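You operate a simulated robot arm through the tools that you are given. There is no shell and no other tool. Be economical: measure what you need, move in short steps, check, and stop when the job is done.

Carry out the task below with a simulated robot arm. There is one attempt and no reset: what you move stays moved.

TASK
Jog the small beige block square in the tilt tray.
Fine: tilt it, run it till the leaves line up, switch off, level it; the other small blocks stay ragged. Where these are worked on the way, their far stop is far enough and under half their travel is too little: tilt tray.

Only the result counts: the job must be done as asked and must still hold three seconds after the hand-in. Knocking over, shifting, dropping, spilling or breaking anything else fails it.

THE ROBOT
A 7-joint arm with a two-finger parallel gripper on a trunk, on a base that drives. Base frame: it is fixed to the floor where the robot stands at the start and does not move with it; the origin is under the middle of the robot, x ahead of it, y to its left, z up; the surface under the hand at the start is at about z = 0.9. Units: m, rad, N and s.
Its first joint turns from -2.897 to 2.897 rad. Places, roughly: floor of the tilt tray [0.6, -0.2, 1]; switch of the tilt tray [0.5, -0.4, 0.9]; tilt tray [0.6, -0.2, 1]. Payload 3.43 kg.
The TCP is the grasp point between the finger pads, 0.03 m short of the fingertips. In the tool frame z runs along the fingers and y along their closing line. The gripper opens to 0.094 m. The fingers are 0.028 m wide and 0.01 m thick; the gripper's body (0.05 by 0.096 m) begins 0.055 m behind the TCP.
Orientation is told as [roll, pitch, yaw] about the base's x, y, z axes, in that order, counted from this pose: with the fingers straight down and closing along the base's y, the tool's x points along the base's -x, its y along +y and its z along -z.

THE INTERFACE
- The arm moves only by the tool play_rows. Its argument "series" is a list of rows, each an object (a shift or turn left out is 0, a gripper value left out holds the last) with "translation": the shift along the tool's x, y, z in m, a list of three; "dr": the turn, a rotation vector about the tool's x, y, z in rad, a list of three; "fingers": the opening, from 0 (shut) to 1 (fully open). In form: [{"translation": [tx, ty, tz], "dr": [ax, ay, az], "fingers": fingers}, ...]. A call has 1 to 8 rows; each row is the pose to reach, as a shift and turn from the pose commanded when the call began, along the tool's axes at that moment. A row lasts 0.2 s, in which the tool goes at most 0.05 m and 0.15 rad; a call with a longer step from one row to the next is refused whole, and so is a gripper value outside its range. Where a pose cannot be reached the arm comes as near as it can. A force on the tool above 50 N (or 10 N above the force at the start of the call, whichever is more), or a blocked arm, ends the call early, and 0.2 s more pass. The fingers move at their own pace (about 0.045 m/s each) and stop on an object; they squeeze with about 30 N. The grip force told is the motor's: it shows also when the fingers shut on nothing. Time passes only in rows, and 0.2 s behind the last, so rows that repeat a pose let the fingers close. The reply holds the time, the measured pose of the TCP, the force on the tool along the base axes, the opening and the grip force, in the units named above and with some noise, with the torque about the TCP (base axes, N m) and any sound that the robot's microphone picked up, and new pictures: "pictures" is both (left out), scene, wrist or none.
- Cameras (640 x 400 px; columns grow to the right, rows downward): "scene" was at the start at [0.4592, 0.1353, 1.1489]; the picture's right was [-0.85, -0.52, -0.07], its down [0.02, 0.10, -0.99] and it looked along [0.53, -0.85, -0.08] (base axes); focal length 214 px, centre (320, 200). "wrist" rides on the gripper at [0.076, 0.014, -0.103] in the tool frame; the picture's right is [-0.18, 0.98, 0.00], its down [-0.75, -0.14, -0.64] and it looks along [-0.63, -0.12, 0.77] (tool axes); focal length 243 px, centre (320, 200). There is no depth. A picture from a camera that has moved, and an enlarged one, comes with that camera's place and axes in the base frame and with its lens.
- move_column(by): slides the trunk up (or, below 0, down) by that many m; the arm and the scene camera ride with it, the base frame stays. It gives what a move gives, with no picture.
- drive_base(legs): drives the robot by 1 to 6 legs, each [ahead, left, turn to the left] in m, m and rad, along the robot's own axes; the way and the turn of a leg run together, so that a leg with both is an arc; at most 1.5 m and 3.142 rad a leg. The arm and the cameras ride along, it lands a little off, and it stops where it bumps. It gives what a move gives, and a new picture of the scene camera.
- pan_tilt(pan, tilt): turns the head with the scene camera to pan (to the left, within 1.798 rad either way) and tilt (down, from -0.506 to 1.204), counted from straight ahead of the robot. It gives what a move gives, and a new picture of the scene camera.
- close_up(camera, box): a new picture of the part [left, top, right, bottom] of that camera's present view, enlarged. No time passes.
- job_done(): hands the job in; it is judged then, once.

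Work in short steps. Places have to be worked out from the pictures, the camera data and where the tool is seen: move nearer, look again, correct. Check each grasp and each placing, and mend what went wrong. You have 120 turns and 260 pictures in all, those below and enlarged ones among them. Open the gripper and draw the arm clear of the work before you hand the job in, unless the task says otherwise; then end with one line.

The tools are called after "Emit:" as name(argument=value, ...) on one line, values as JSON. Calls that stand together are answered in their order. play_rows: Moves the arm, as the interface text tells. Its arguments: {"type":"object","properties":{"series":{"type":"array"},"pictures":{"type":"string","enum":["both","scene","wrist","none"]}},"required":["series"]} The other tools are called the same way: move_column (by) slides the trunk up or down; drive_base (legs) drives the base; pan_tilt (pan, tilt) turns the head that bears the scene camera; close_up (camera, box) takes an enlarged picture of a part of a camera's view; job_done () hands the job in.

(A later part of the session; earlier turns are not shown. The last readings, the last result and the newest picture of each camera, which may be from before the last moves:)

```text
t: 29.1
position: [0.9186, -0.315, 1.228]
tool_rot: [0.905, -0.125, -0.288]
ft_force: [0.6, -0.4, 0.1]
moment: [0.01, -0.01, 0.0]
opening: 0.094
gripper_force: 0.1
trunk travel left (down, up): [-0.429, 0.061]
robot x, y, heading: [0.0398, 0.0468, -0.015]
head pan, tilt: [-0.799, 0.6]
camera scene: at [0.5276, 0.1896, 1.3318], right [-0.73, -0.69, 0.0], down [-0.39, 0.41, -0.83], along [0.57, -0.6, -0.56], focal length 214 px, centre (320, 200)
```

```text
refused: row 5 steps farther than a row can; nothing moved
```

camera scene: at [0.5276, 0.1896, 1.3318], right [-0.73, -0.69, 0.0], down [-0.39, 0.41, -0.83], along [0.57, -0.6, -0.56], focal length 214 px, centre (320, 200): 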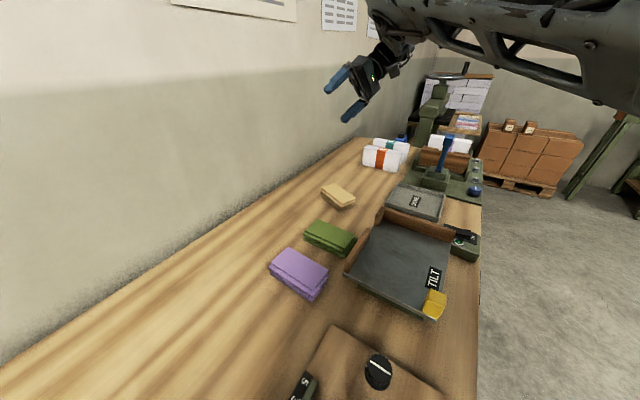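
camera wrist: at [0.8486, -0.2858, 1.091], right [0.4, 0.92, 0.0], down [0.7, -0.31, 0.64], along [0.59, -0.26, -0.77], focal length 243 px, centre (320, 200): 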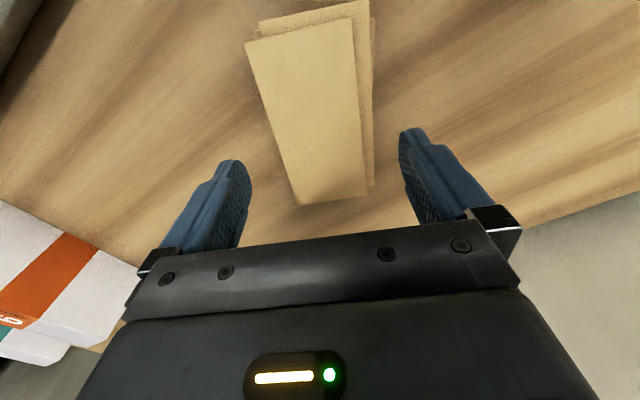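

Emit:
play_rows(series=[{"translation": [0.04, 0.005, -0.0015]}, {"translation": [0.08, 0.01, -0.003]}, {"translation": [0.12, 0.0155, -0.005]}, {"translation": [0.16, 0.0205, -0.006]}, {"translation": [0.2, 0.026, -0.008]}], pictures="scene")

```text
t: 30.3
position: [0.729, -0.2463, 1.2297]
tool_rot: [0.906, -0.122, -0.289]
ft_force: [-0.1, -0.1, -0.2]
moment: [0.03, 0.04, 0.03]
opening: 0.094
gripper_force: 0.1
trunk travel left (down, up): [-0.429, 0.061]
robot x, y, heading: [0.0384, 0.0442, -0.016]
head pan, tilt: [-0.799, 0.6]
camera scene: at [0.5278, 0.189, 1.3317], right [-0.73, -0.69, 0.0], down [-0.39, 0.41, -0.82], along [0.57, -0.6, -0.57], focal length 214 px, centre (320, 200)
```

scene: 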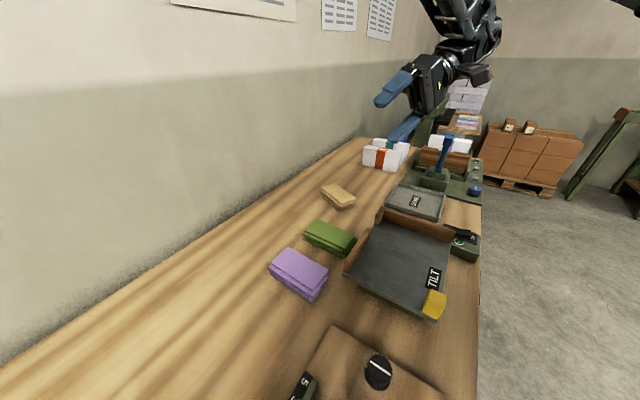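

Elbow is up and out of view. I unroll the tool back to vertical here.

Emit:
play_rows(series=[{"translation": [0, 0, 0], "dr": [0.13, 0.02, 0]}, {"translation": [0, 0, 0], "dr": [0.26, 0.04, 0]}, {"translation": [0, 0, 0], "dr": [0.39, 0.06, 0]}, {"translation": [0, 0, 0], "dr": [0.52, 0.08, 0]}, {"translation": [0, 0, 0], "dr": [0.65, 0.1, 0]}, {"translation": [0, 0, 0], "dr": [0.78, 0.12, 0]}, {"translation": [0, 0, 0], "dr": [0.9, 0.14, 0]}], pictures="scene")

```text
t: 31.9
position: [0.7274, -0.2501, 1.2282]
tool_rot: [-0.002, -0.001, -0.23]
ft_force: [0.1, 0.1, 0.5]
moment: [0.03, 0.01, 0.01]
opening: 0.094
gripper_force: 0.0
trunk travel left (down, up): [-0.429, 0.061]
robot x, y, heading: [0.042, 0.0465, -0.017]
head pan, tilt: [-0.799, 0.6]
camera scene: at [0.5275, 0.1888, 1.3319], right [-0.73, -0.69, 0.0], down [-0.39, 0.41, -0.82], along [0.57, -0.6, -0.57], focal length 214 px, centre (320, 200)
```

scene: 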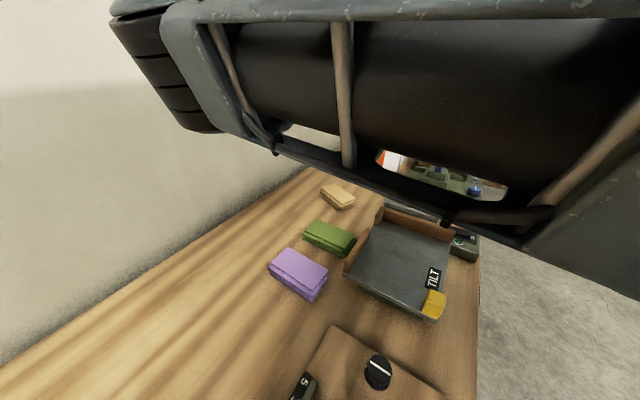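

The elbow is higher than before in the same spot. I extend over the block again and see how the elbow stands.

Emit:
play_rows(series=[{"translation": [-0.04, -0.0044, 0]}, {"translation": [-0.08, -0.0088, 0]}, {"translation": [-0.12, -0.013, 0]}, {"translation": [-0.16, -0.0176, 0]}, {"translation": [-0.2, -0.022, 0]}, {"translation": [-0.2, -0.022, 0.04]}, {"translation": [-0.2, -0.022, 0.08]}, {"translation": [-0.2, -0.022, 0.12]}], pictures="scene")

```text
t: 33.7
position: [0.9159, -0.3157, 1.1084]
tool_rot: [0.0, -0.003, -0.23]
ft_force: [0.1, 0.6, 0.7]
moment: [0.0, 0.0, -0.02]
opening: 0.0939
gripper_force: 0.0
trunk travel left (down, up): [-0.429, 0.061]
robot x, y, heading: [0.0435, 0.0466, -0.019]
head pan, tilt: [-0.799, 0.6]
camera scene: at [0.5275, 0.1892, 1.332], right [-0.73, -0.69, 0.0], down [-0.39, 0.41, -0.83], along [0.57, -0.6, -0.56], focal length 214 px, centre (320, 200)
```

scene: 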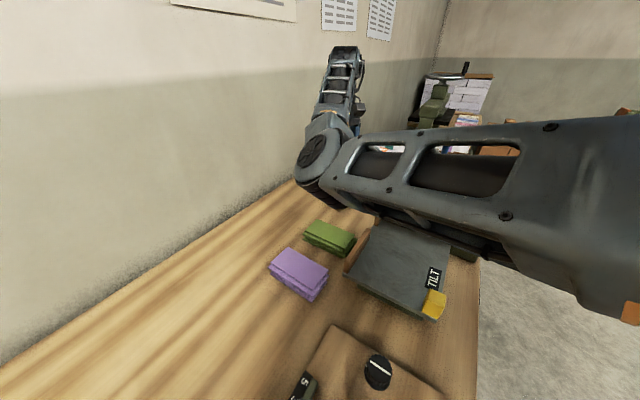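

The posture follows the arm's offset from the robot's heading: hand to the right puts the elbow left and low. I draw the hand in and turn the base right, so the block lies straight ahead.

Emit:
play_rows(series=[{"translation": [0, 0, -0.04]}, {"translation": [0, 0, -0.08]}, {"translation": [0, 0, -0.12]}, {"translation": [0.04, 0.005, -0.14]}, {"translation": [0.08, 0.01, -0.14]}, {"translation": [0.12, 0.015, -0.14]}, {"translation": [0.16, 0.02, -0.14]}, {"translation": [0.2, 0.025, -0.14]}], pictures="none")

Emit:
play_rows(series=[{"translation": [0.04, 0.005, 0]}, {"translation": [0.08, 0.01, 0]}, {"translation": [0.12, 0.015, 0]}, {"translation": [0.16, 0.02, 0]}], pictures="none")

Emit:
drive_base(legs=[[0, 0, -0.4]])

```text
t: 35.5
position: [0.7274, -0.2471, 1.2497]
tool_rot: [-0.001, 0.001, -0.23]
ft_force: [-0.1, 0.1, 0.6]
moment: [0.0, 0.03, -0.02]
opening: 0.094
gripper_force: 0.1
trunk travel left (down, up): [-0.429, 0.061]
robot x, y, heading: [0.0396, 0.0425, -0.017]
head pan, tilt: [-0.799, 0.6]
```

```text
t: 36.5
position: [0.5765, -0.1893, 1.2474]
tool_rot: [0.0, -0.002, -0.23]
ft_force: [0.1, -0.1, -0.2]
moment: [0.01, 0.02, 0.0]
opening: 0.094
gripper_force: 0.0
trunk travel left (down, up): [-0.429, 0.061]
robot x, y, heading: [0.0415, 0.0465, -0.016]
head pan, tilt: [-0.799, 0.6]
```

```text
t: 38.1
position: [0.4425, -0.3806, 1.2472]
tool_rot: [0.001, -0.002, -0.632]
ft_force: [0.1, -0.3, 0.4]
moment: [-0.04, 0.0, -0.01]
opening: 0.0938
gripper_force: 0.0
trunk travel left (down, up): [-0.429, 0.061]
robot x, y, heading: [0.0426, 0.0454, -0.418]
head pan, tilt: [-0.799, 0.6]
camera scene: at [0.5451, -0.0123, 1.3318], right [-0.94, -0.35, 0.0], down [-0.2, 0.53, -0.83], along [0.29, -0.77, -0.56], focal length 214 px, centre (320, 200)
```

scene: 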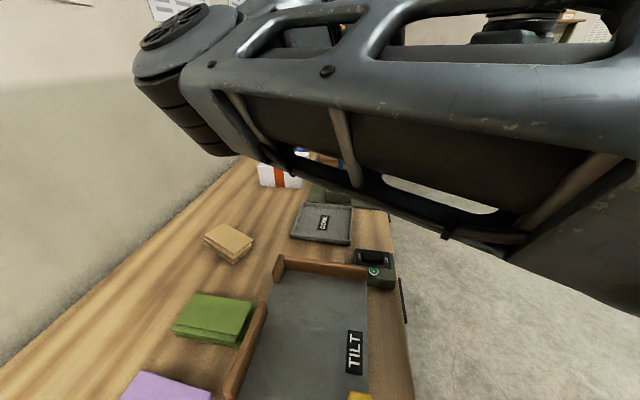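

Now I bring the hand straight ahead of the turned robot and set the yaw to the block.

Emit:
play_rows(series=[{"translation": [-0.0173, 0.0393, 0], "dr": [0, 0, -0.057]}, {"translation": [-0.0346, 0.0786, 0], "dr": [0, 0, -0.114]}, {"translation": [-0.052, 0.118, 0], "dr": [0, 0, -0.171]}, {"translation": [-0.069, 0.157, 0], "dr": [0, 0, -0.228]}, {"translation": [-0.0865, 0.1965, 0], "dr": [0, 0, -0.285]}, {"translation": [-0.1038, 0.2358, 0], "dr": [0, 0, -0.342]}, {"translation": [-0.121, 0.275, 0], "dr": [0, 0, -0.4]}])

```text
t: 39.3
position: [0.5737, -0.3347, 1.2443]
tool_rot: [-0.009, 0.011, -0.555]
ft_force: [-0.1, -0.3, 1.0]
moment: [0.02, -0.01, -0.03]
opening: 0.094
gripper_force: 0.1
trunk travel left (down, up): [-0.429, 0.061]
robot x, y, heading: [0.0399, 0.0441, -0.42]
head pan, tilt: [-0.799, 0.6]
stopped in row 6: the arm was blocked; the commanded pose is now the measured one
camera scene: at [0.5444, -0.0122, 1.3307], right [-0.94, -0.34, 0.0], down [-0.2, 0.54, -0.82], along [0.28, -0.77, -0.58], focal length 214 px, centre (320, 200)
camera wrist: at [0.5188, -0.2828, 1.3482], right [0.67, 0.74, -0.01], down [0.57, -0.52, 0.64], along [0.46, -0.43, -0.77], focal length 243 px, centre (320, 200)
```

scene: 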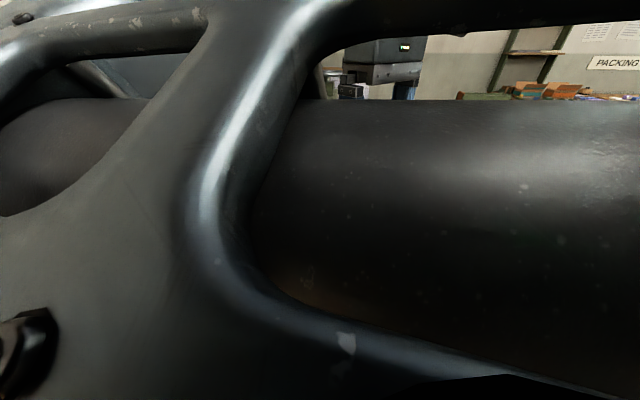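
wrist: 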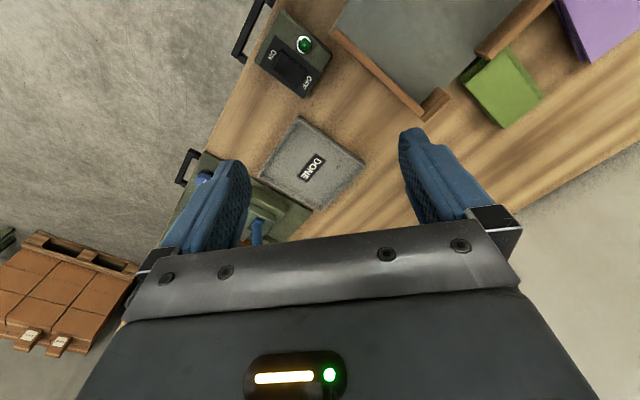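

The upper arm ran into the head, which explains the very first block too. I back off the way I came.

Emit:
play_rows(series=[{"translation": [0.02, -0.03, 0]}, {"translation": [0.04, -0.06, 0]}, {"translation": [0.06, -0.09, 0]}], pictures="scene")

```text
t: 40.1
position: [0.4795, -0.3779, 1.2451]
tool_rot: [-0.006, 0.008, -0.545]
ft_force: [0.1, -0.3, 0.4]
moment: [-0.03, 0.03, 0.01]
opening: 0.0941
gripper_force: 0.0
trunk travel left (down, up): [-0.429, 0.061]
robot x, y, heading: [0.0421, 0.0452, -0.415]
head pan, tilt: [-0.799, 0.6]
camera scene: at [0.5454, -0.0117, 1.3317], right [-0.94, -0.35, 0.0], down [-0.2, 0.53, -0.83], along [0.29, -0.77, -0.56], focal length 214 px, centre (320, 200)
```

scene: 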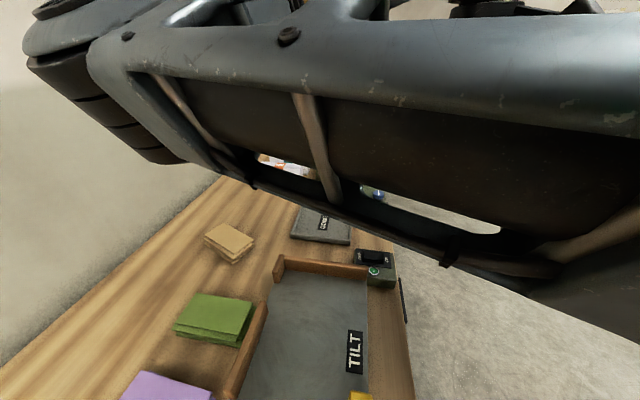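

Free again. I choose a new stand to the right, so the arm passes beside the tilt tray rather than over it: turn left about 1.05, then shift back and right.

Emit:
drive_base(legs=[[-0.1, 0, 0], [0, 0, 1.05], [-0.36, -0.57, 0]])

```text
t: 47.2
position: [0.5779, -0.4243, 1.2437]
tool_rot: [-0.005, 0.007, 0.498]
ft_force: [-0.4, -0.7, -1.3]
moment: [-0.02, 0.0, -0.02]
opening: 0.094
gripper_force: 0.0
trunk travel left (down, up): [-0.429, 0.061]
robot x, y, heading: [-0.0118, -0.594, 0.627]
head pan, tilt: [-0.799, 0.6]
camera scene: at [0.2942, -0.1864, 1.3318], right [-0.17, -0.99, 0.0], down [-0.56, 0.1, -0.83], along [0.81, -0.14, -0.56], focal length 214 px, centre (320, 200)
```

scene: 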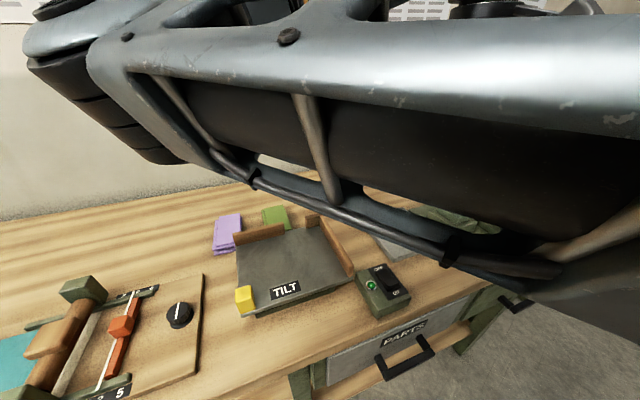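

Base is at (-0.01, -0.59); the block is at radius 0.97. I extend over the block and align yaw.

Emit:
play_rows(series=[{"translation": [-0.0436, -0.0085, 0], "dr": [0, 0, 0.091]}, {"translation": [-0.0873, -0.017, 0], "dr": [0, 0, 0.182]}, {"translation": [-0.131, -0.0255, 0], "dr": [0, 0, 0.273]}, {"translation": [-0.1745, -0.034, 0], "dr": [0, 0, 0.364]}, {"translation": [-0.218, -0.0425, 0], "dr": [0, 0, 0.455]}, {"translation": [-0.262, -0.051, 0], "dr": [0, 0, 0.546]}, {"translation": [-0.305, -0.0595, 0], "dr": [0, 0, 0.637]}, {"translation": [-0.349, -0.068, 0], "dr": [0, 0, 0.728]}])

```text
t: 49.0
position: [0.9152, -0.3175, 1.2421]
tool_rot: [-0.01, 0.0, -0.229]
ft_force: [-0.8, 1.1, 0.1]
moment: [-0.04, -0.03, 0.0]
opening: 0.0941
gripper_force: 0.1
trunk travel left (down, up): [-0.429, 0.061]
robot x, y, heading: [-0.0106, -0.5892, 0.63]
head pan, tilt: [-0.799, 0.6]
camera scene: at [0.2936, -0.186, 1.3318], right [-0.17, -0.99, 0.0], down [-0.56, 0.1, -0.83], along [0.81, -0.14, -0.56], focal length 214 px, centre (320, 200)
camera wrist: at [0.8455, -0.286, 1.344], right [0.4, 0.92, -0.01], down [0.7, -0.3, 0.64], along [0.59, -0.27, -0.77], focal length 243 px, centre (320, 200)
```

scene: 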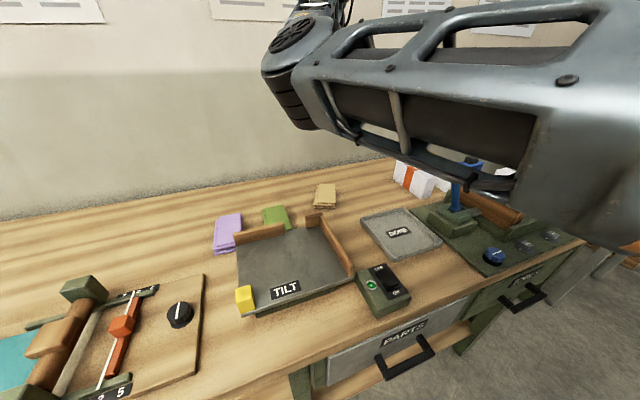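
wrist: 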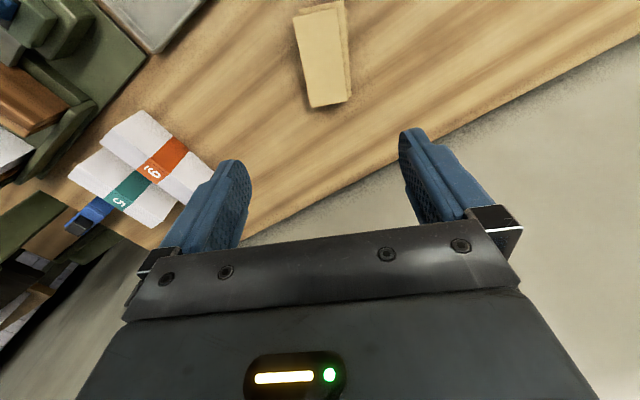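

Good view. I raise the trunk fully and lower by the arm in steps, watching elbow and lever.

Emit:
move_column(by=0.055)

Emit:
play_rows(series=[{"translation": [0, 0, 0.04]}, {"translation": [0, 0, 0.08]}, {"translation": [0, 0, 0.12]}, {"translation": [0, 0, 0.16]}, {"translation": [0, 0, 0.2]}, {"translation": [0, 0, 0.24]}])

```text
t: 50.0
position: [0.9163, -0.3195, 1.295]
tool_rot: [-0.01, 0.003, -0.229]
ft_force: [0.1, -0.5, -0.4]
moment: [0.01, -0.01, -0.02]
opening: 0.0937
gripper_force: 0.1
trunk travel left (down, up): [-0.484, 0.006]
robot x, y, heading: [-0.011, -0.5943, 0.628]
head pan, tilt: [-0.799, 0.6]
```

```text
t: 51.4
position: [0.9168, -0.3219, 1.056]
tool_rot: [-0.011, 0.002, -0.227]
ft_force: [-0.5, -0.8, 0.2]
moment: [-0.01, -0.02, 0.01]
opening: 0.0939
gripper_force: 0.0
trunk travel left (down, up): [-0.484, 0.006]
robot x, y, heading: [-0.0111, -0.5915, 0.632]
head pan, tilt: [-0.799, 0.6]
camera scene: at [0.294, -0.1864, 1.3869], right [-0.17, -0.99, 0.0], down [-0.56, 0.1, -0.83], along [0.81, -0.14, -0.56], focal length 214 px, centre (320, 200)
camera wrist: at [0.8452, -0.2896, 1.1586], right [0.4, 0.92, -0.01], down [0.7, -0.3, 0.64], along [0.59, -0.27, -0.77], focal length 243 px, centre (320, 200)
```

scene: 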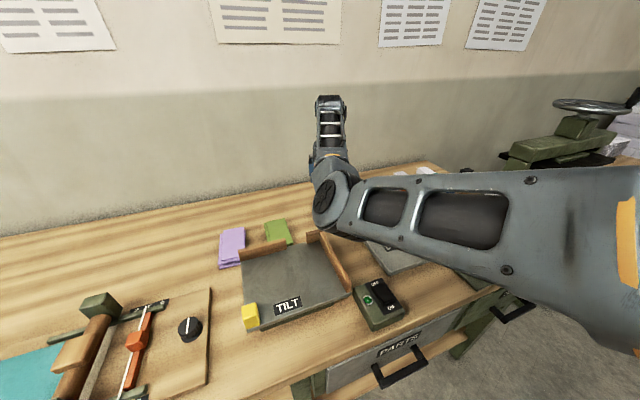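
wrist: 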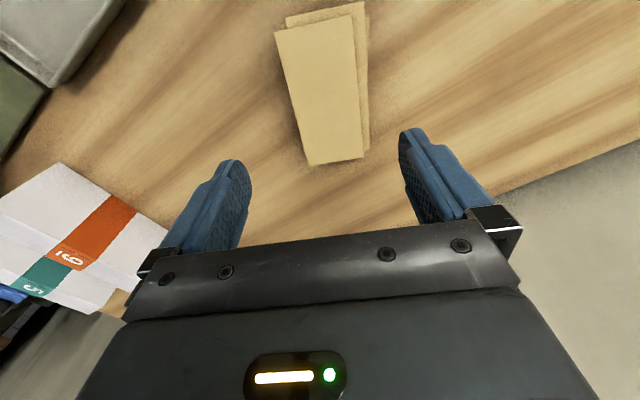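

By my geometry the arm straightens as it lowers here, which keeps the elbow up. I lower a further 0.06 and check that.

Emit:
play_rows(series=[{"translation": [0, 0, 0.03]}, {"translation": [0, 0, 0.06]}])

Emit:
close_up(camera="scene", box=[200, 130, 440, 330])

```text
t: 52.0
position: [0.915, -0.3227, 0.9947]
tool_rot: [-0.01, 0.002, -0.231]
ft_force: [-0.6, 0.0, -0.2]
moment: [-0.04, -0.02, 0.02]
opening: 0.094
gripper_force: 0.1
trunk travel left (down, up): [-0.484, 0.006]
robot x, y, heading: [-0.0099, -0.597, 0.625]
head pan, tilt: [-0.799, 0.6]
camera scene: at [0.2941, -0.1864, 1.3869], right [-0.17, -0.99, 0.0], down [-0.56, 0.1, -0.83], along [0.81, -0.14, -0.56], focal length 214 px, centre (320, 200)
camera wrist: at [0.8448, -0.2912, 1.0979], right [0.4, 0.92, -0.01], down [0.7, -0.3, 0.64], along [0.58, -0.27, -0.77], focal length 243 px, centre (320, 200)
```

scene: 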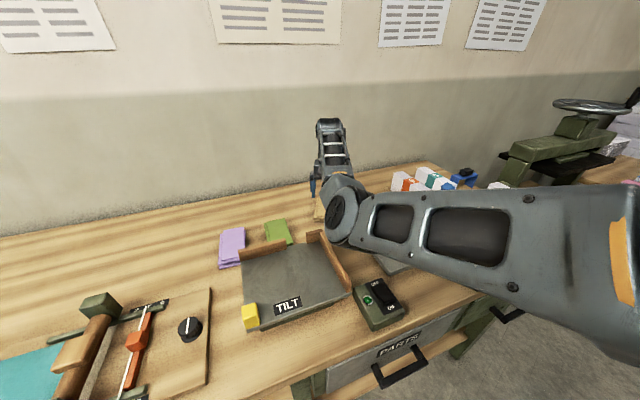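
wrist: 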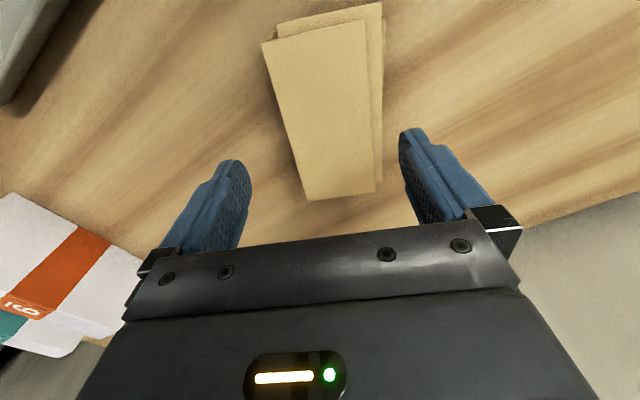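

```text
2.00 times, centred on (320, 230) of scene
camera zoom: at [0.2941, -0.1864, 1.3869], right [-0.17, -0.99, 0.0], down [-0.56, 0.1, -0.83], along [0.81, -0.14, -0.56], focal length 429 px, centre (320, 140)
```

zoom: 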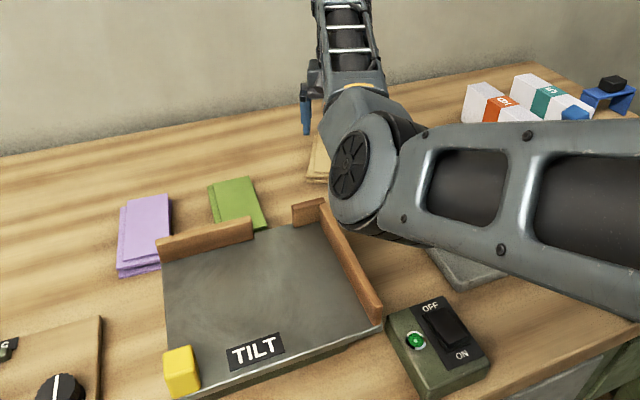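

Elbow moves aside of the tray while lowering; its underside stays above the wall. I correct the centring (about +0.01 in y) and go down to the grasp height.

Emit:
play_rows(series=[{"translation": [0.007, 0.0097, 0.015]}, {"translation": [0.007, 0.0097, 0.03]}, {"translation": [0.007, 0.0097, 0.042]}, {"translation": [0.007, 0.0097, 0.05]}])

Emit:
close_up(camera="scene", box=[200, 130, 440, 330])

```text
t: 53.0
position: [0.9101, -0.312, 0.9438]
tool_rot: [-0.011, 0.003, -0.229]
ft_force: [-0.3, 0.1, -0.3]
moment: [-0.03, 0.0, 0.01]
opening: 0.0941
gripper_force: 0.1
trunk travel left (down, up): [-0.484, 0.006]
robot x, y, heading: [-0.0141, -0.5946, 0.629]
head pan, tilt: [-0.799, 0.6]
camera scene: at [0.2942, -0.1864, 1.3868], right [-0.17, -0.99, 0.0], down [-0.56, 0.1, -0.83], along [0.81, -0.14, -0.56], focal length 214 px, centre (320, 200)
camera wrist: at [0.8401, -0.28, 1.0482], right [0.4, 0.92, -0.01], down [0.7, -0.3, 0.64], along [0.58, -0.27, -0.77], focal length 243 px, centre (320, 200)
```

scene: 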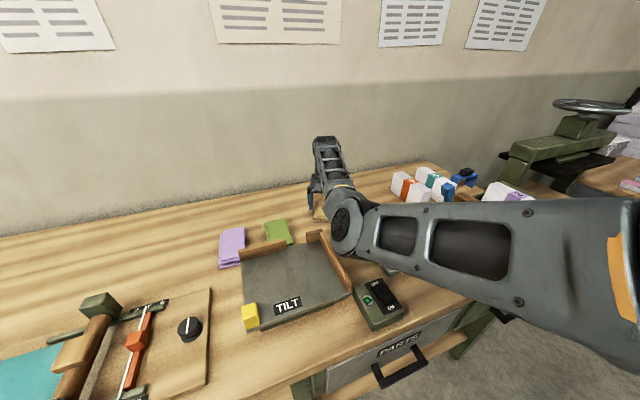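
wrist: 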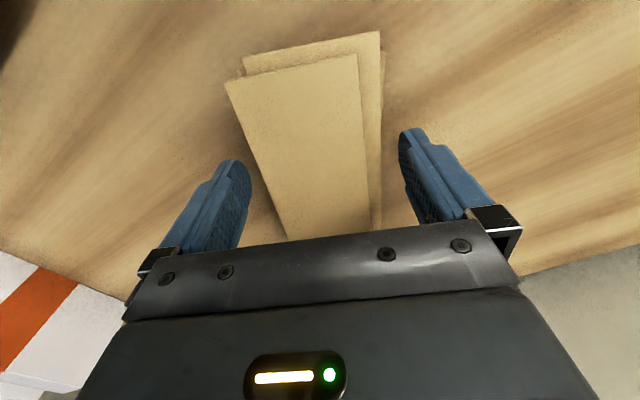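

```text
2.00 times, centred on (320, 230) of scene
camera zoom: at [0.2942, -0.1864, 1.3868], right [-0.17, -0.99, 0.0], down [-0.56, 0.1, -0.83], along [0.81, -0.14, -0.56], focal length 429 px, centre (320, 140)
```

zoom: 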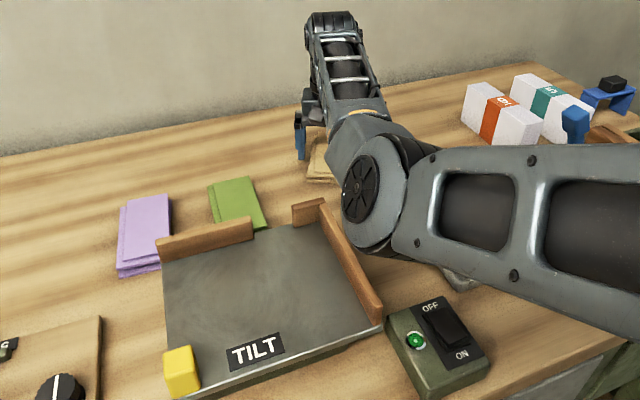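

No contact, fingers straddle the stack. I go down slightly more and close.

Emit:
play_rows(series=[{"translation": [0, 0, 0.006]}, {"translation": [0, 0, 0.011]}, {"translation": [0, 0, 0.011], "fingers": 0.4}, {"translation": [0, 0, 0.011], "fingers": 0.4}, {"translation": [0, 0, 0.011], "fingers": 0.4}, {"translation": [0, 0, 0.011], "fingers": 0.4}], pictures="wrist")

```text
t: 54.4
position: [0.911, -0.3108, 0.9347]
tool_rot: [-0.01, -0.002, -0.227]
ft_force: [1.4, 1.0, 1.4]
moment: [0.14, -0.03, -0.1]
opening: 0.0623
gripper_force: 30.0
trunk travel left (down, up): [-0.484, 0.006]
robot x, y, heading: [-0.0108, -0.5888, 0.63]
head pan, tilt: [-0.799, 0.6]
camera wrist: at [0.8403, -0.2794, 1.0382], right [0.4, 0.92, -0.01], down [0.7, -0.3, 0.64], along [0.59, -0.27, -0.77], focal length 243 px, centre (320, 200)
```

wrist: 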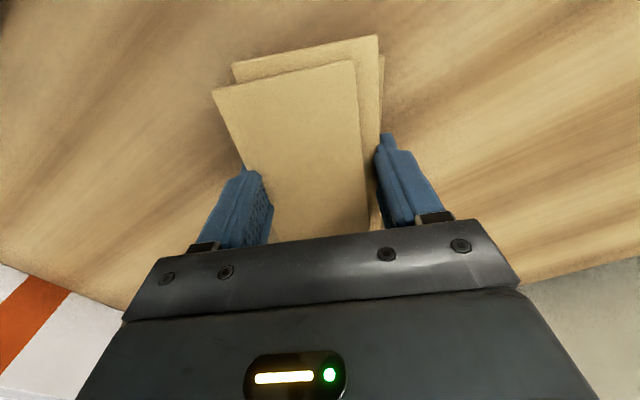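

Gripped at 0.062 m with 30 N. I lift straight up 0.16.

Emit:
play_rows(series=[{"translation": [0, 0, -0.01], "fingers": 0.3}, {"translation": [0, 0, -0.03]}, {"translation": [0, 0, -0.055]}, {"translation": [0, 0, -0.08]}, {"translation": [0, 0, -0.11]}, {"translation": [0, 0, -0.14]}, {"translation": [0, 0, -0.16]}])

```text
t: 56.0
position: [0.9106, -0.3105, 1.0954]
tool_rot: [-0.011, 0.001, -0.23]
ft_force: [0.1, 0.5, -1.4]
moment: [0.03, -0.01, 0.02]
opening: 0.0621
gripper_force: 29.7
trunk travel left (down, up): [-0.484, 0.006]
robot x, y, heading: [-0.0103, -0.5943, 0.627]
head pan, tilt: [-0.799, 0.6]
camera scene: at [0.2945, -0.1867, 1.3868], right [-0.17, -0.99, 0.0], down [-0.56, 0.1, -0.82], along [0.81, -0.14, -0.57], focal length 214 px, centre (320, 200)
camera wrist: at [0.8401, -0.2784, 1.1988], right [0.4, 0.92, -0.01], down [0.7, -0.3, 0.64], along [0.58, -0.27, -0.77], focal length 243 px, centre (320, 200)
```

scene: 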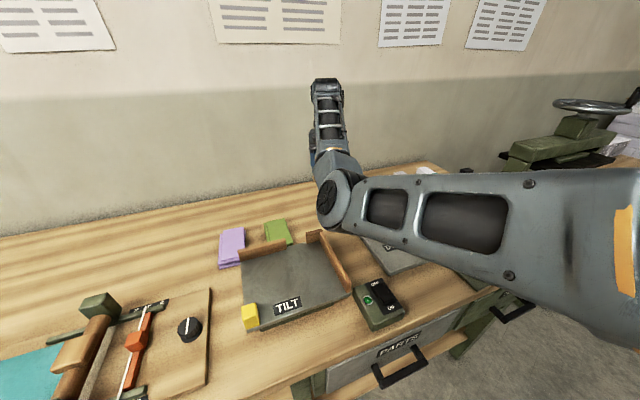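
wrist: 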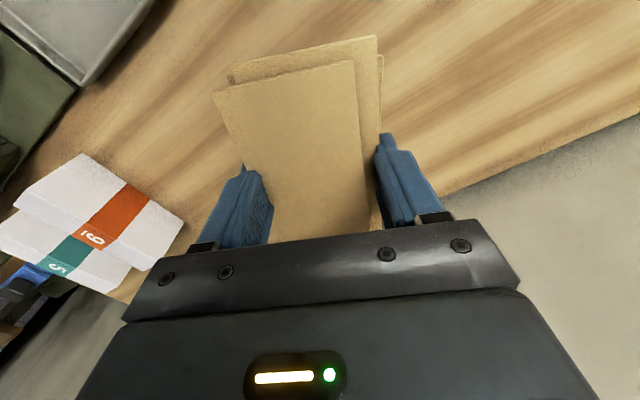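

The whole stack is lifted. Tray floor spans about (0.51,-0.08) to (0.72,-0.26), yaw ≈0.195; I aim to set the block at (0.62,-0.21). I raise a bit, set yaw, and drive the base to carry it.

Emit:
play_rows(series=[{"translation": [0, 0, -0.03], "dr": [0, 0, -0.085]}, {"translation": [0, 0, -0.06], "dr": [0, 0, -0.17]}, {"translation": [0, 0, -0.08], "dr": [0, 0, -0.255]}, {"translation": [0, 0, -0.08], "dr": [0, 0, -0.34]}, {"translation": [0, 0, -0.08], "dr": [0, 0, -0.425]}], pictures="none")

Emit:
drive_base(legs=[[-0.177, 0.25, 0]])

```text
t: 57.2
position: [0.9116, -0.3094, 1.1746]
tool_rot: [-0.008, 0.005, 0.198]
ft_force: [-1.1, 0.3, -1.5]
moment: [0.01, 0.02, -0.03]
opening: 0.062
gripper_force: 30.1
trunk travel left (down, up): [-0.484, 0.006]
robot x, y, heading: [-0.008, -0.5911, 0.629]
head pan, tilt: [-0.799, 0.6]
```

```text
t: 58.6
position: [0.8034, -0.245, 1.1742]
tool_rot: [-0.01, 0.007, 0.251]
ft_force: [-0.8, -0.2, -1.9]
moment: [0.01, 0.01, 0.01]
opening: 0.0618
gripper_force: 29.9
trunk travel left (down, up): [-0.484, 0.006]
robot x, y, heading: [-0.1009, -0.582, 0.679]
head pan, tilt: [-0.799, 0.6]
stopped in leg 1: the robot was blocked; the commanded pose is now the measured one
camera scene: at [0.1814, -0.1581, 1.3869], right [-0.12, -0.99, 0.0], down [-0.56, 0.07, -0.83], along [0.82, -0.1, -0.56], focal length 214 px, centre (320, 200)
```

scene: 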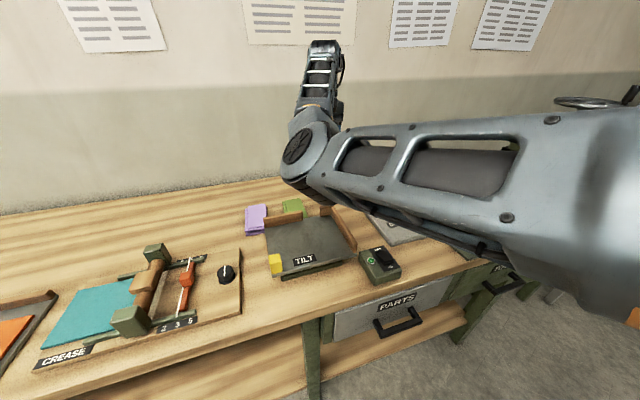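

The base bumped, likely its front-left corner on the table. I move straight away from the table (world -x) first.

Emit:
drive_base(legs=[[-0.09, 0.0, 0], [-0.07, 0.06, -0.05]])

```text
t: 60.0
position: [0.7329, -0.3046, 1.1732]
tool_rot: [-0.01, 0.006, 0.251]
ft_force: [0.2, -0.4, -0.8]
moment: [-0.01, 0.01, 0.0]
opening: 0.0619
gripper_force: 30.0
trunk travel left (down, up): [-0.484, 0.006]
robot x, y, heading: [-0.1702, -0.6392, 0.678]
head pan, tilt: [-0.799, 0.6]
stopped in leg 2: the robot was blocked; the commanded pose is now the measured one
camera scene: at [0.111, -0.2165, 1.3868], right [-0.12, -0.99, 0.0], down [-0.56, 0.07, -0.83], along [0.82, -0.1, -0.56], focal length 214 px, centre (320, 200)
```

scene: 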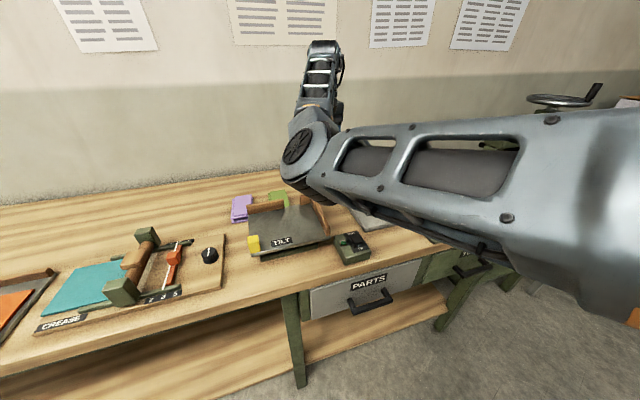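

Something on the left or rear-left blocks. I look that way with the head.

Emit:
pan_tilt(pan=1.5, tilt=0.7)

Emit:
pan_tilt(pan=0.5, tilt=0.9)

```text
t: 62.1
position: [0.733, -0.3041, 1.1743]
tool_rot: [-0.011, 0.006, 0.249]
ft_force: [0.9, -0.2, -1.2]
moment: [0.0, 0.02, 0.01]
opening: 0.0619
gripper_force: 30.0
trunk travel left (down, up): [-0.484, 0.006]
robot x, y, heading: [-0.1713, -0.639, 0.678]
head pan, tilt: [1.499, 0.7]
camera scene: at [-0.0251, -0.1361, 1.3782], right [0.82, 0.57, 0.0], down [0.37, -0.53, -0.76], along [-0.44, 0.63, -0.64], focal length 214 px, centre (320, 200)
```

scene: 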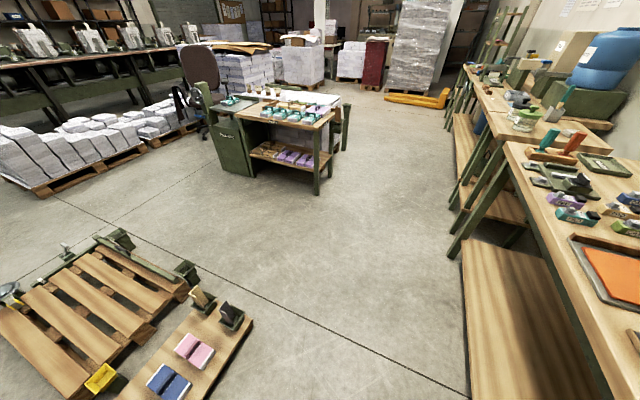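

```text
t: 63.4
position: [0.7325, -0.3061, 1.1751]
tool_rot: [-0.009, 0.007, 0.248]
ft_force: [0.1, 0.2, -2.2]
moment: [0.01, -0.02, -0.01]
opening: 0.0614
gripper_force: 29.8
trunk travel left (down, up): [-0.484, 0.006]
robot x, y, heading: [-0.1723, -0.6377, 0.68]
head pan, tilt: [0.499, 0.901]
camera scene: at [0.0522, -0.1361, 1.362], right [0.92, -0.38, 0.0], down [-0.3, -0.72, -0.62], along [0.24, 0.57, -0.78], focal length 214 px, centre (320, 200)
```

scene: 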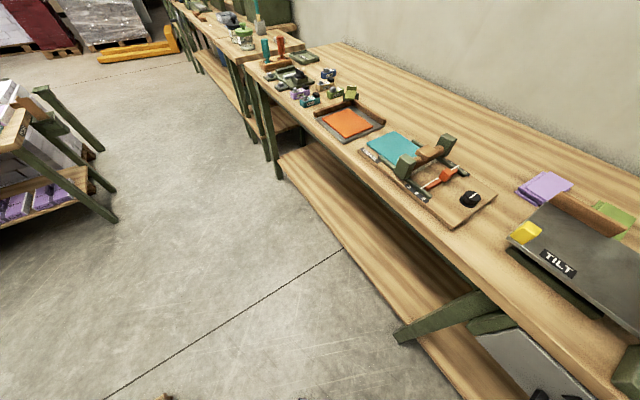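

There is another stand with items close behind-left. I look at it more closely to know its limits.

Emit:
pan_tilt(pan=1.79, tilt=1.1)

```text
t: 64.8
position: [0.7334, -0.3052, 1.1746]
tool_rot: [-0.01, 0.007, 0.25]
ft_force: [-0.5, 0.2, -1.2]
moment: [0.01, 0.0, 0.0]
opening: 0.0615
gripper_force: 30.2
trunk travel left (down, up): [-0.484, 0.006]
robot x, y, heading: [-0.1734, -0.6385, 0.681]
head pan, tilt: [1.791, 1.1]
camera scene: at [-0.026, -0.1666, 1.3482], right [0.62, 0.78, 0.0], down [0.7, -0.55, -0.45], along [-0.36, 0.28, -0.89], focal length 214 px, centre (320, 200)
```

scene: 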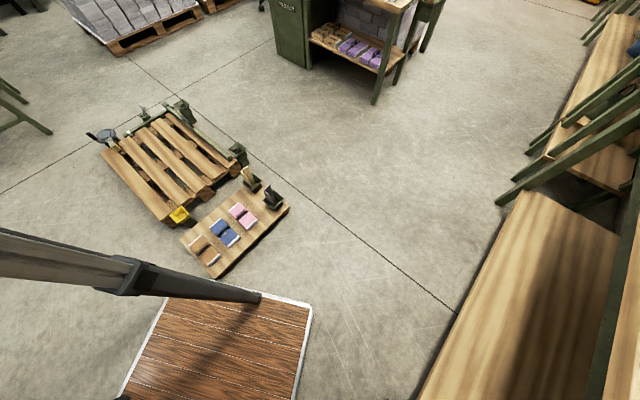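

The base platform is large. The counter-clockwise twist on bumping suggests something behind on the right; I look there.

Emit:
pan_tilt(pan=-1.79, tilt=1.0)

```text
t: 67.8
position: [0.7328, -0.3045, 1.1747]
tool_rot: [-0.009, 0.007, 0.249]
ft_force: [0.1, -0.5, -1.3]
moment: [-0.02, 0.0, -0.02]
opening: 0.0612
gripper_force: 29.9
trunk travel left (down, up): [-0.484, 0.006]
robot x, y, heading: [-0.1708, -0.6393, 0.679]
head pan, tilt: [-1.791, 1.0]
camera scene: at [0.0543, -0.2683, 1.3548], right [-0.9, -0.44, 0.0], down [-0.37, 0.75, -0.54], along [0.24, -0.48, -0.84], focal length 214 px, centre (320, 200)
```

scene: 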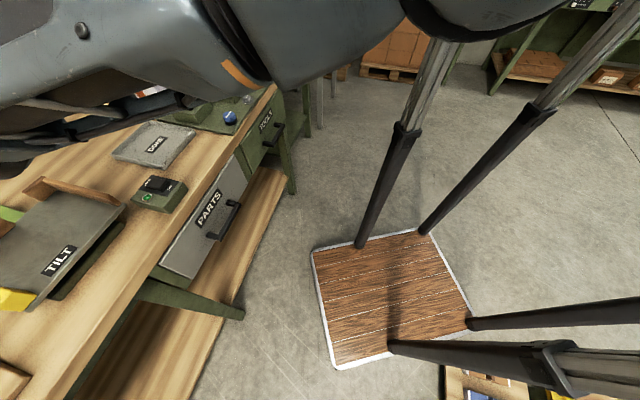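

The obstacle is a low board of items at the rear-left on the floor (x < -0.56). I turn left about 0.37 and shift back-right, away from it, which also brings the hand over the tray.

Emit:
drive_base(legs=[[0, -0.06, 0], [0, 0, 0.37], [-0.12, -0.09, 0]])

Emit:
pan_tilt(pan=-0.9, tilt=0.6)

```text
t: 70.9
position: [0.6083, -0.1963, 1.1739]
tool_rot: [-0.01, 0.007, 0.62]
ft_force: [0.1, 0.7, -2.1]
moment: [-0.05, 0.0, 0.0]
opening: 0.0611
gripper_force: 30.2
trunk travel left (down, up): [-0.484, 0.006]
robot x, y, heading: [-0.114, -0.8316, 1.049]
head pan, tilt: [-1.791, 1.0]
camera scene: at [-0.0382, -0.4081, 1.3547], right [-0.68, -0.74, 0.0], down [-0.62, 0.57, -0.54], along [0.4, -0.37, -0.84], focal length 214 px, centre (320, 200)
```

scene: 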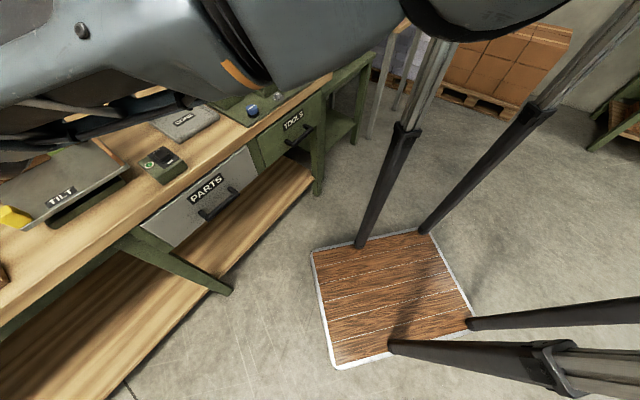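

```text
t: 72.1
position: [0.6085, -0.1965, 1.1753]
tool_rot: [-0.009, 0.007, 0.621]
ft_force: [0.5, -0.5, -1.1]
moment: [0.01, 0.03, 0.02]
opening: 0.0612
gripper_force: 30.6
trunk travel left (down, up): [-0.484, 0.006]
robot x, y, heading: [-0.1173, -0.8351, 1.047]
head pan, tilt: [-0.901, 0.6]
camera scene: at [-0.0021, -0.3482, 1.3868], right [0.15, -0.99, 0.0], down [-0.56, -0.08, -0.82], along [0.82, 0.12, -0.57], focal length 214 px, centre (320, 200)
```

scene: 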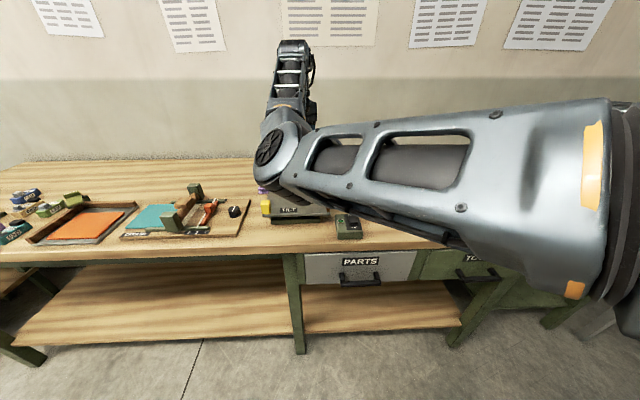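

I set the yaw to the tray's and centre the hand, and use the wrist camera to verify the tray beneath.

Emit:
play_rows(series=[{"translation": [0, -0.005, 0], "dr": [0, 0, 0.107]}, {"translation": [0, -0.01, 0], "dr": [0, 0, 0.213]}, {"translation": [0, -0.015, 0], "dr": [0, 0, 0.32]}, {"translation": [0, -0.0193, 0], "dr": [0, 0, 0.426]}], pictures="wrist")

```text
t: 73.1
position: [0.619, -0.2135, 1.1725]
tool_rot: [-0.012, 0.001, 0.192]
ft_force: [0.1, -0.1, -1.1]
moment: [0.02, -0.02, 0.01]
opening: 0.0613
gripper_force: 30.1
trunk travel left (down, up): [-0.484, 0.006]
robot x, y, heading: [-0.119, -0.8335, 1.047]
head pan, tilt: [-0.901, 0.6]
camera wrist: at [0.5418, -0.2119, 1.2765], right [-0.01, 1.0, -0.01], down [0.77, 0.01, 0.64], along [0.64, 0.0, -0.77], focal length 243 px, centre (320, 200)
```

wrist: 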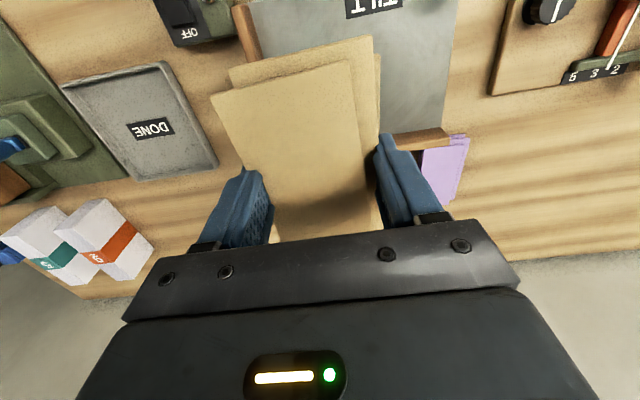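

Position is right; I shift 1 cm away from the side wall for finger room and lower to just above the tray floor.

Emit:
play_rows(series=[{"translation": [0, 0.0115, 0.03]}, {"translation": [0, 0.0115, 0.06]}, {"translation": [0, 0.0115, 0.09]}, {"translation": [0, 0.0115, 0.12]}, {"translation": [0, 0.0115, 0.15]}])

Emit:
close_up(camera="scene", box=[220, 130, 400, 280])

```text
t: 74.3
position: [0.6162, -0.2037, 1.024]
tool_rot: [-0.013, 0.002, 0.194]
ft_force: [0.8, 0.0, -1.5]
moment: [-0.04, -0.01, 0.02]
opening: 0.0615
gripper_force: 30.2
trunk travel left (down, up): [-0.484, 0.006]
robot x, y, heading: [-0.1185, -0.8344, 1.049]
head pan, tilt: [-0.901, 0.6]
camera scene: at [-0.0023, -0.3482, 1.3869], right [0.15, -0.99, 0.0], down [-0.56, -0.08, -0.83], along [0.82, 0.12, -0.56], focal length 214 px, centre (320, 200)
camera wrist: at [0.5384, -0.2033, 1.1269], right [-0.01, 1.0, -0.01], down [0.77, 0.01, 0.64], along [0.64, 0.0, -0.77], focal length 243 px, centre (320, 200)
```

scene: 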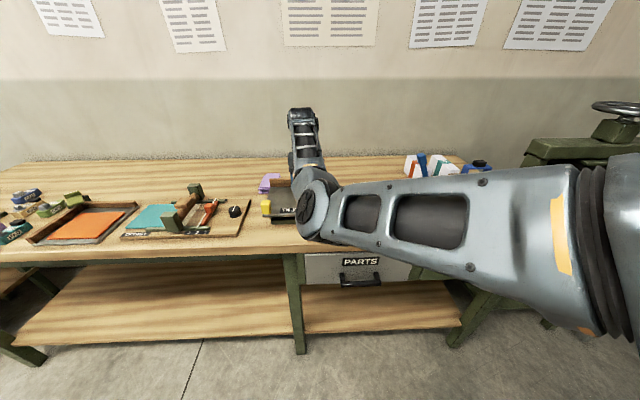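
wrist: 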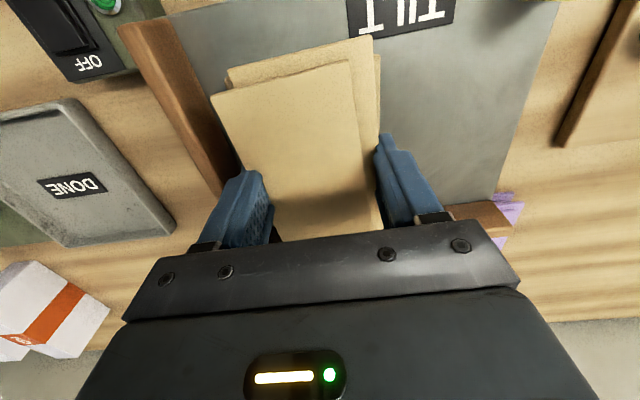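

```text
2.67 times, centred on (310, 205) of scene
camera zoom: at [-0.0023, -0.3482, 1.3869], right [0.15, -0.99, 0.0], down [-0.56, -0.08, -0.83], along [0.82, 0.12, -0.56], focal length 572 px, centre (347, 187)
```

zoom: 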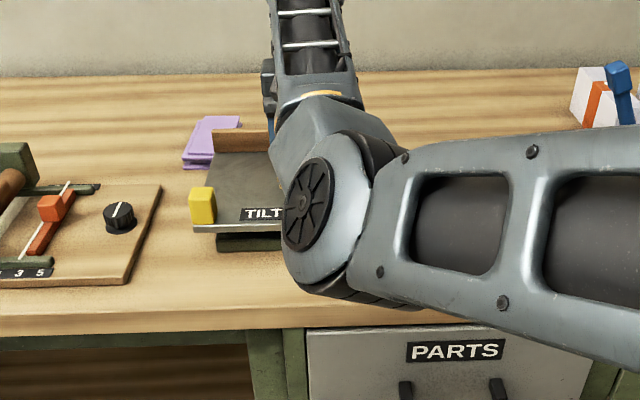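

Block is inside the tray outline. I lower slowly to contact.

Emit:
play_rows(series=[{"translation": [0, 0, 0.008]}, {"translation": [0, 0, 0.016]}, {"translation": [0, 0, 0.023]}, {"translation": [0, 0, 0.028]}], pictures="wrist")

```text
t: 75.3
position: [0.6157, -0.2032, 0.9943]
tool_rot: [-0.012, 0.001, 0.194]
ft_force: [0.8, -0.4, -2.2]
moment: [-0.04, 0.01, -0.03]
opening: 0.0613
gripper_force: 30.1
trunk travel left (down, up): [-0.484, 0.006]
robot x, y, heading: [-0.1133, -0.8355, 1.046]
head pan, tilt: [-0.901, 0.6]
camera wrist: at [0.5386, -0.2035, 1.099], right [-0.01, 1.0, -0.01], down [0.77, 0.01, 0.64], along [0.64, 0.0, -0.77], focal length 243 px, centre (320, 200)
```

wrist: 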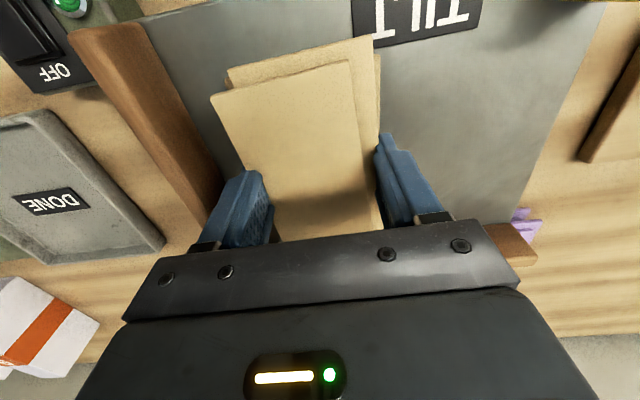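

Not touching yet; continue in smaller steps.

Emit:
play_rows(series=[{"translation": [0, 0, 0.004]}, {"translation": [0, 0, 0.008]}], pictures="none")

Emit:
play_rows(series=[{"translation": [0, 0, 0.003]}, {"translation": [0, 0, 0.006]}], pictures="wrist")

```text
t: 75.9
position: [0.6175, -0.2033, 0.9934]
tool_rot: [-0.009, 0.0, 0.194]
ft_force: [-9.7, -5.6, 30.0]
moment: [0.65, 1.0, 0.35]
opening: 0.0614
gripper_force: 30.0
trunk travel left (down, up): [-0.484, 0.006]
robot x, y, heading: [-0.1138, -0.8335, 1.051]
head pan, tilt: [-0.901, 0.6]
```

```text
t: 76.3
position: [0.6189, -0.2012, 0.9932]
tool_rot: [-0.006, -0.008, 0.193]
ft_force: [2.3, 1.6, 15.8]
moment: [0.09, 0.86, -0.11]
opening: 0.0616
gripper_force: 29.5
trunk travel left (down, up): [-0.484, 0.006]
robot x, y, heading: [-0.1138, -0.8336, 1.053]
head pan, tilt: [-0.901, 0.6]
stopped in row 2: the force on the tool passed its limit at 54 N (the readings are from after the stop); the commanded pose is now the measured one
camera wrist: at [0.5406, -0.2021, 1.0957], right [-0.01, 1.0, -0.01], down [0.76, 0.01, 0.65], along [0.65, 0.0, -0.76], focal length 243 px, centre (320, 200)
```

wrist: 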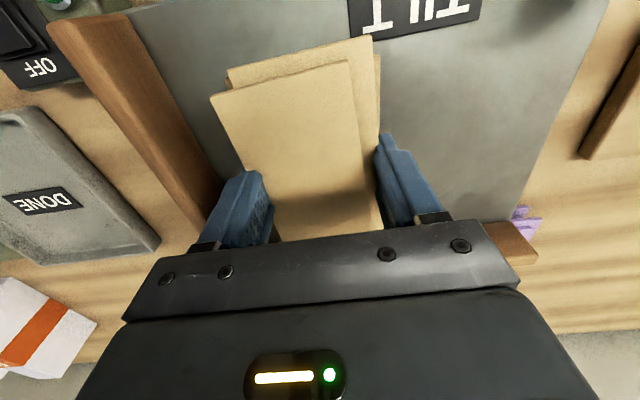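

Contact at the floor height. I ease up a touch and open the fingers modestly (wall is close), then lift.

Emit:
play_rows(series=[{"translation": [0, 0, -0.002]}, {"translation": [0, 0, -0.002], "fingers": 0.85}, {"translation": [0, 0, -0.002], "fingers": 0.85}, {"translation": [0, 0, -0.002], "fingers": 0.85}], pictures="wrist")

```text
t: 77.3
position: [0.617, -0.2026, 0.992]
tool_rot: [-0.007, -0.001, 0.195]
ft_force: [1.0, 0.1, 6.2]
moment: [0.2, 0.08, -0.05]
opening: 0.0802
gripper_force: 0.5
trunk travel left (down, up): [-0.484, 0.006]
robot x, y, heading: [-0.1141, -0.8363, 1.049]
head pan, tilt: [-0.901, 0.6]
camera wrist: at [0.5399, -0.2028, 1.0946], right [-0.01, 1.0, -0.01], down [0.76, 0.01, 0.64], along [0.64, 0.0, -0.76], focal length 243 px, centre (320, 200)
```

wrist: 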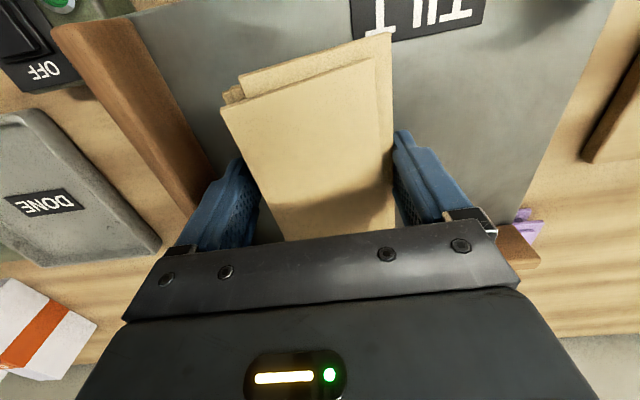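

Released; I lift away and look at the tray.

Emit:
play_rows(series=[{"translation": [0, 0, -0.01]}, {"translation": [0, 0, -0.03]}, {"translation": [0, 0, -0.06]}, {"translation": [0, 0, -0.1]}, {"translation": [0, 0, -0.14]}, {"translation": [0, 0, -0.18]}])

```text
t: 78.7
position: [0.6153, -0.2006, 1.1726]
tool_rot: [-0.008, -0.002, 0.194]
ft_force: [0.4, -0.6, 0.1]
moment: [-0.01, -0.01, 0.0]
opening: 0.0798
gripper_force: 0.1
trunk travel left (down, up): [-0.484, 0.006]
robot x, y, heading: [-0.1164, -0.8295, 1.047]
head pan, tilt: [-0.901, 0.6]
camera scene: at [-0.002, -0.3483, 1.3867], right [0.15, -0.99, 0.0], down [-0.56, -0.08, -0.82], along [0.82, 0.12, -0.57], focal length 214 px, centre (320, 200)
camera wrist: at [0.538, -0.2008, 1.2751], right [-0.01, 1.0, -0.01], down [0.76, 0.01, 0.64], along [0.64, 0.0, -0.76], focal length 243 px, centre (320, 200)
```

scene: 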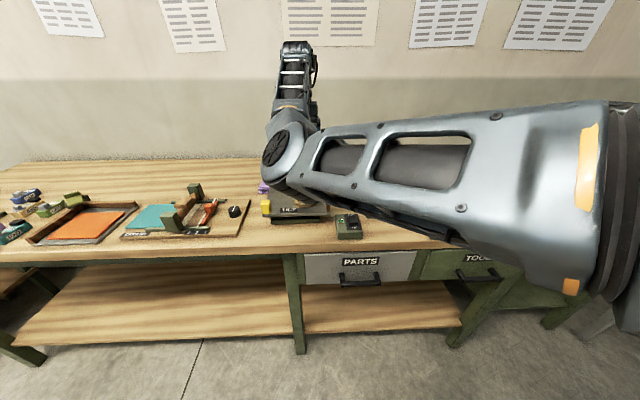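
wrist: 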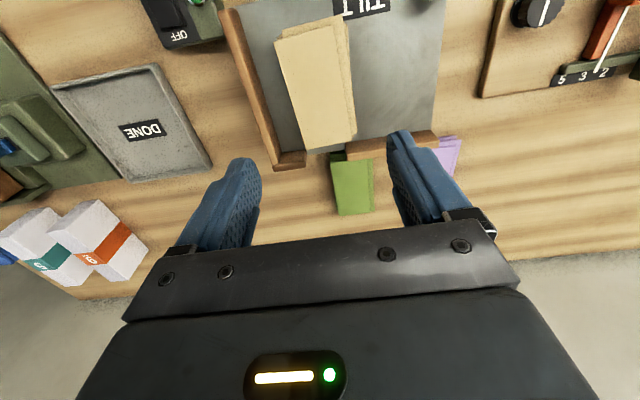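

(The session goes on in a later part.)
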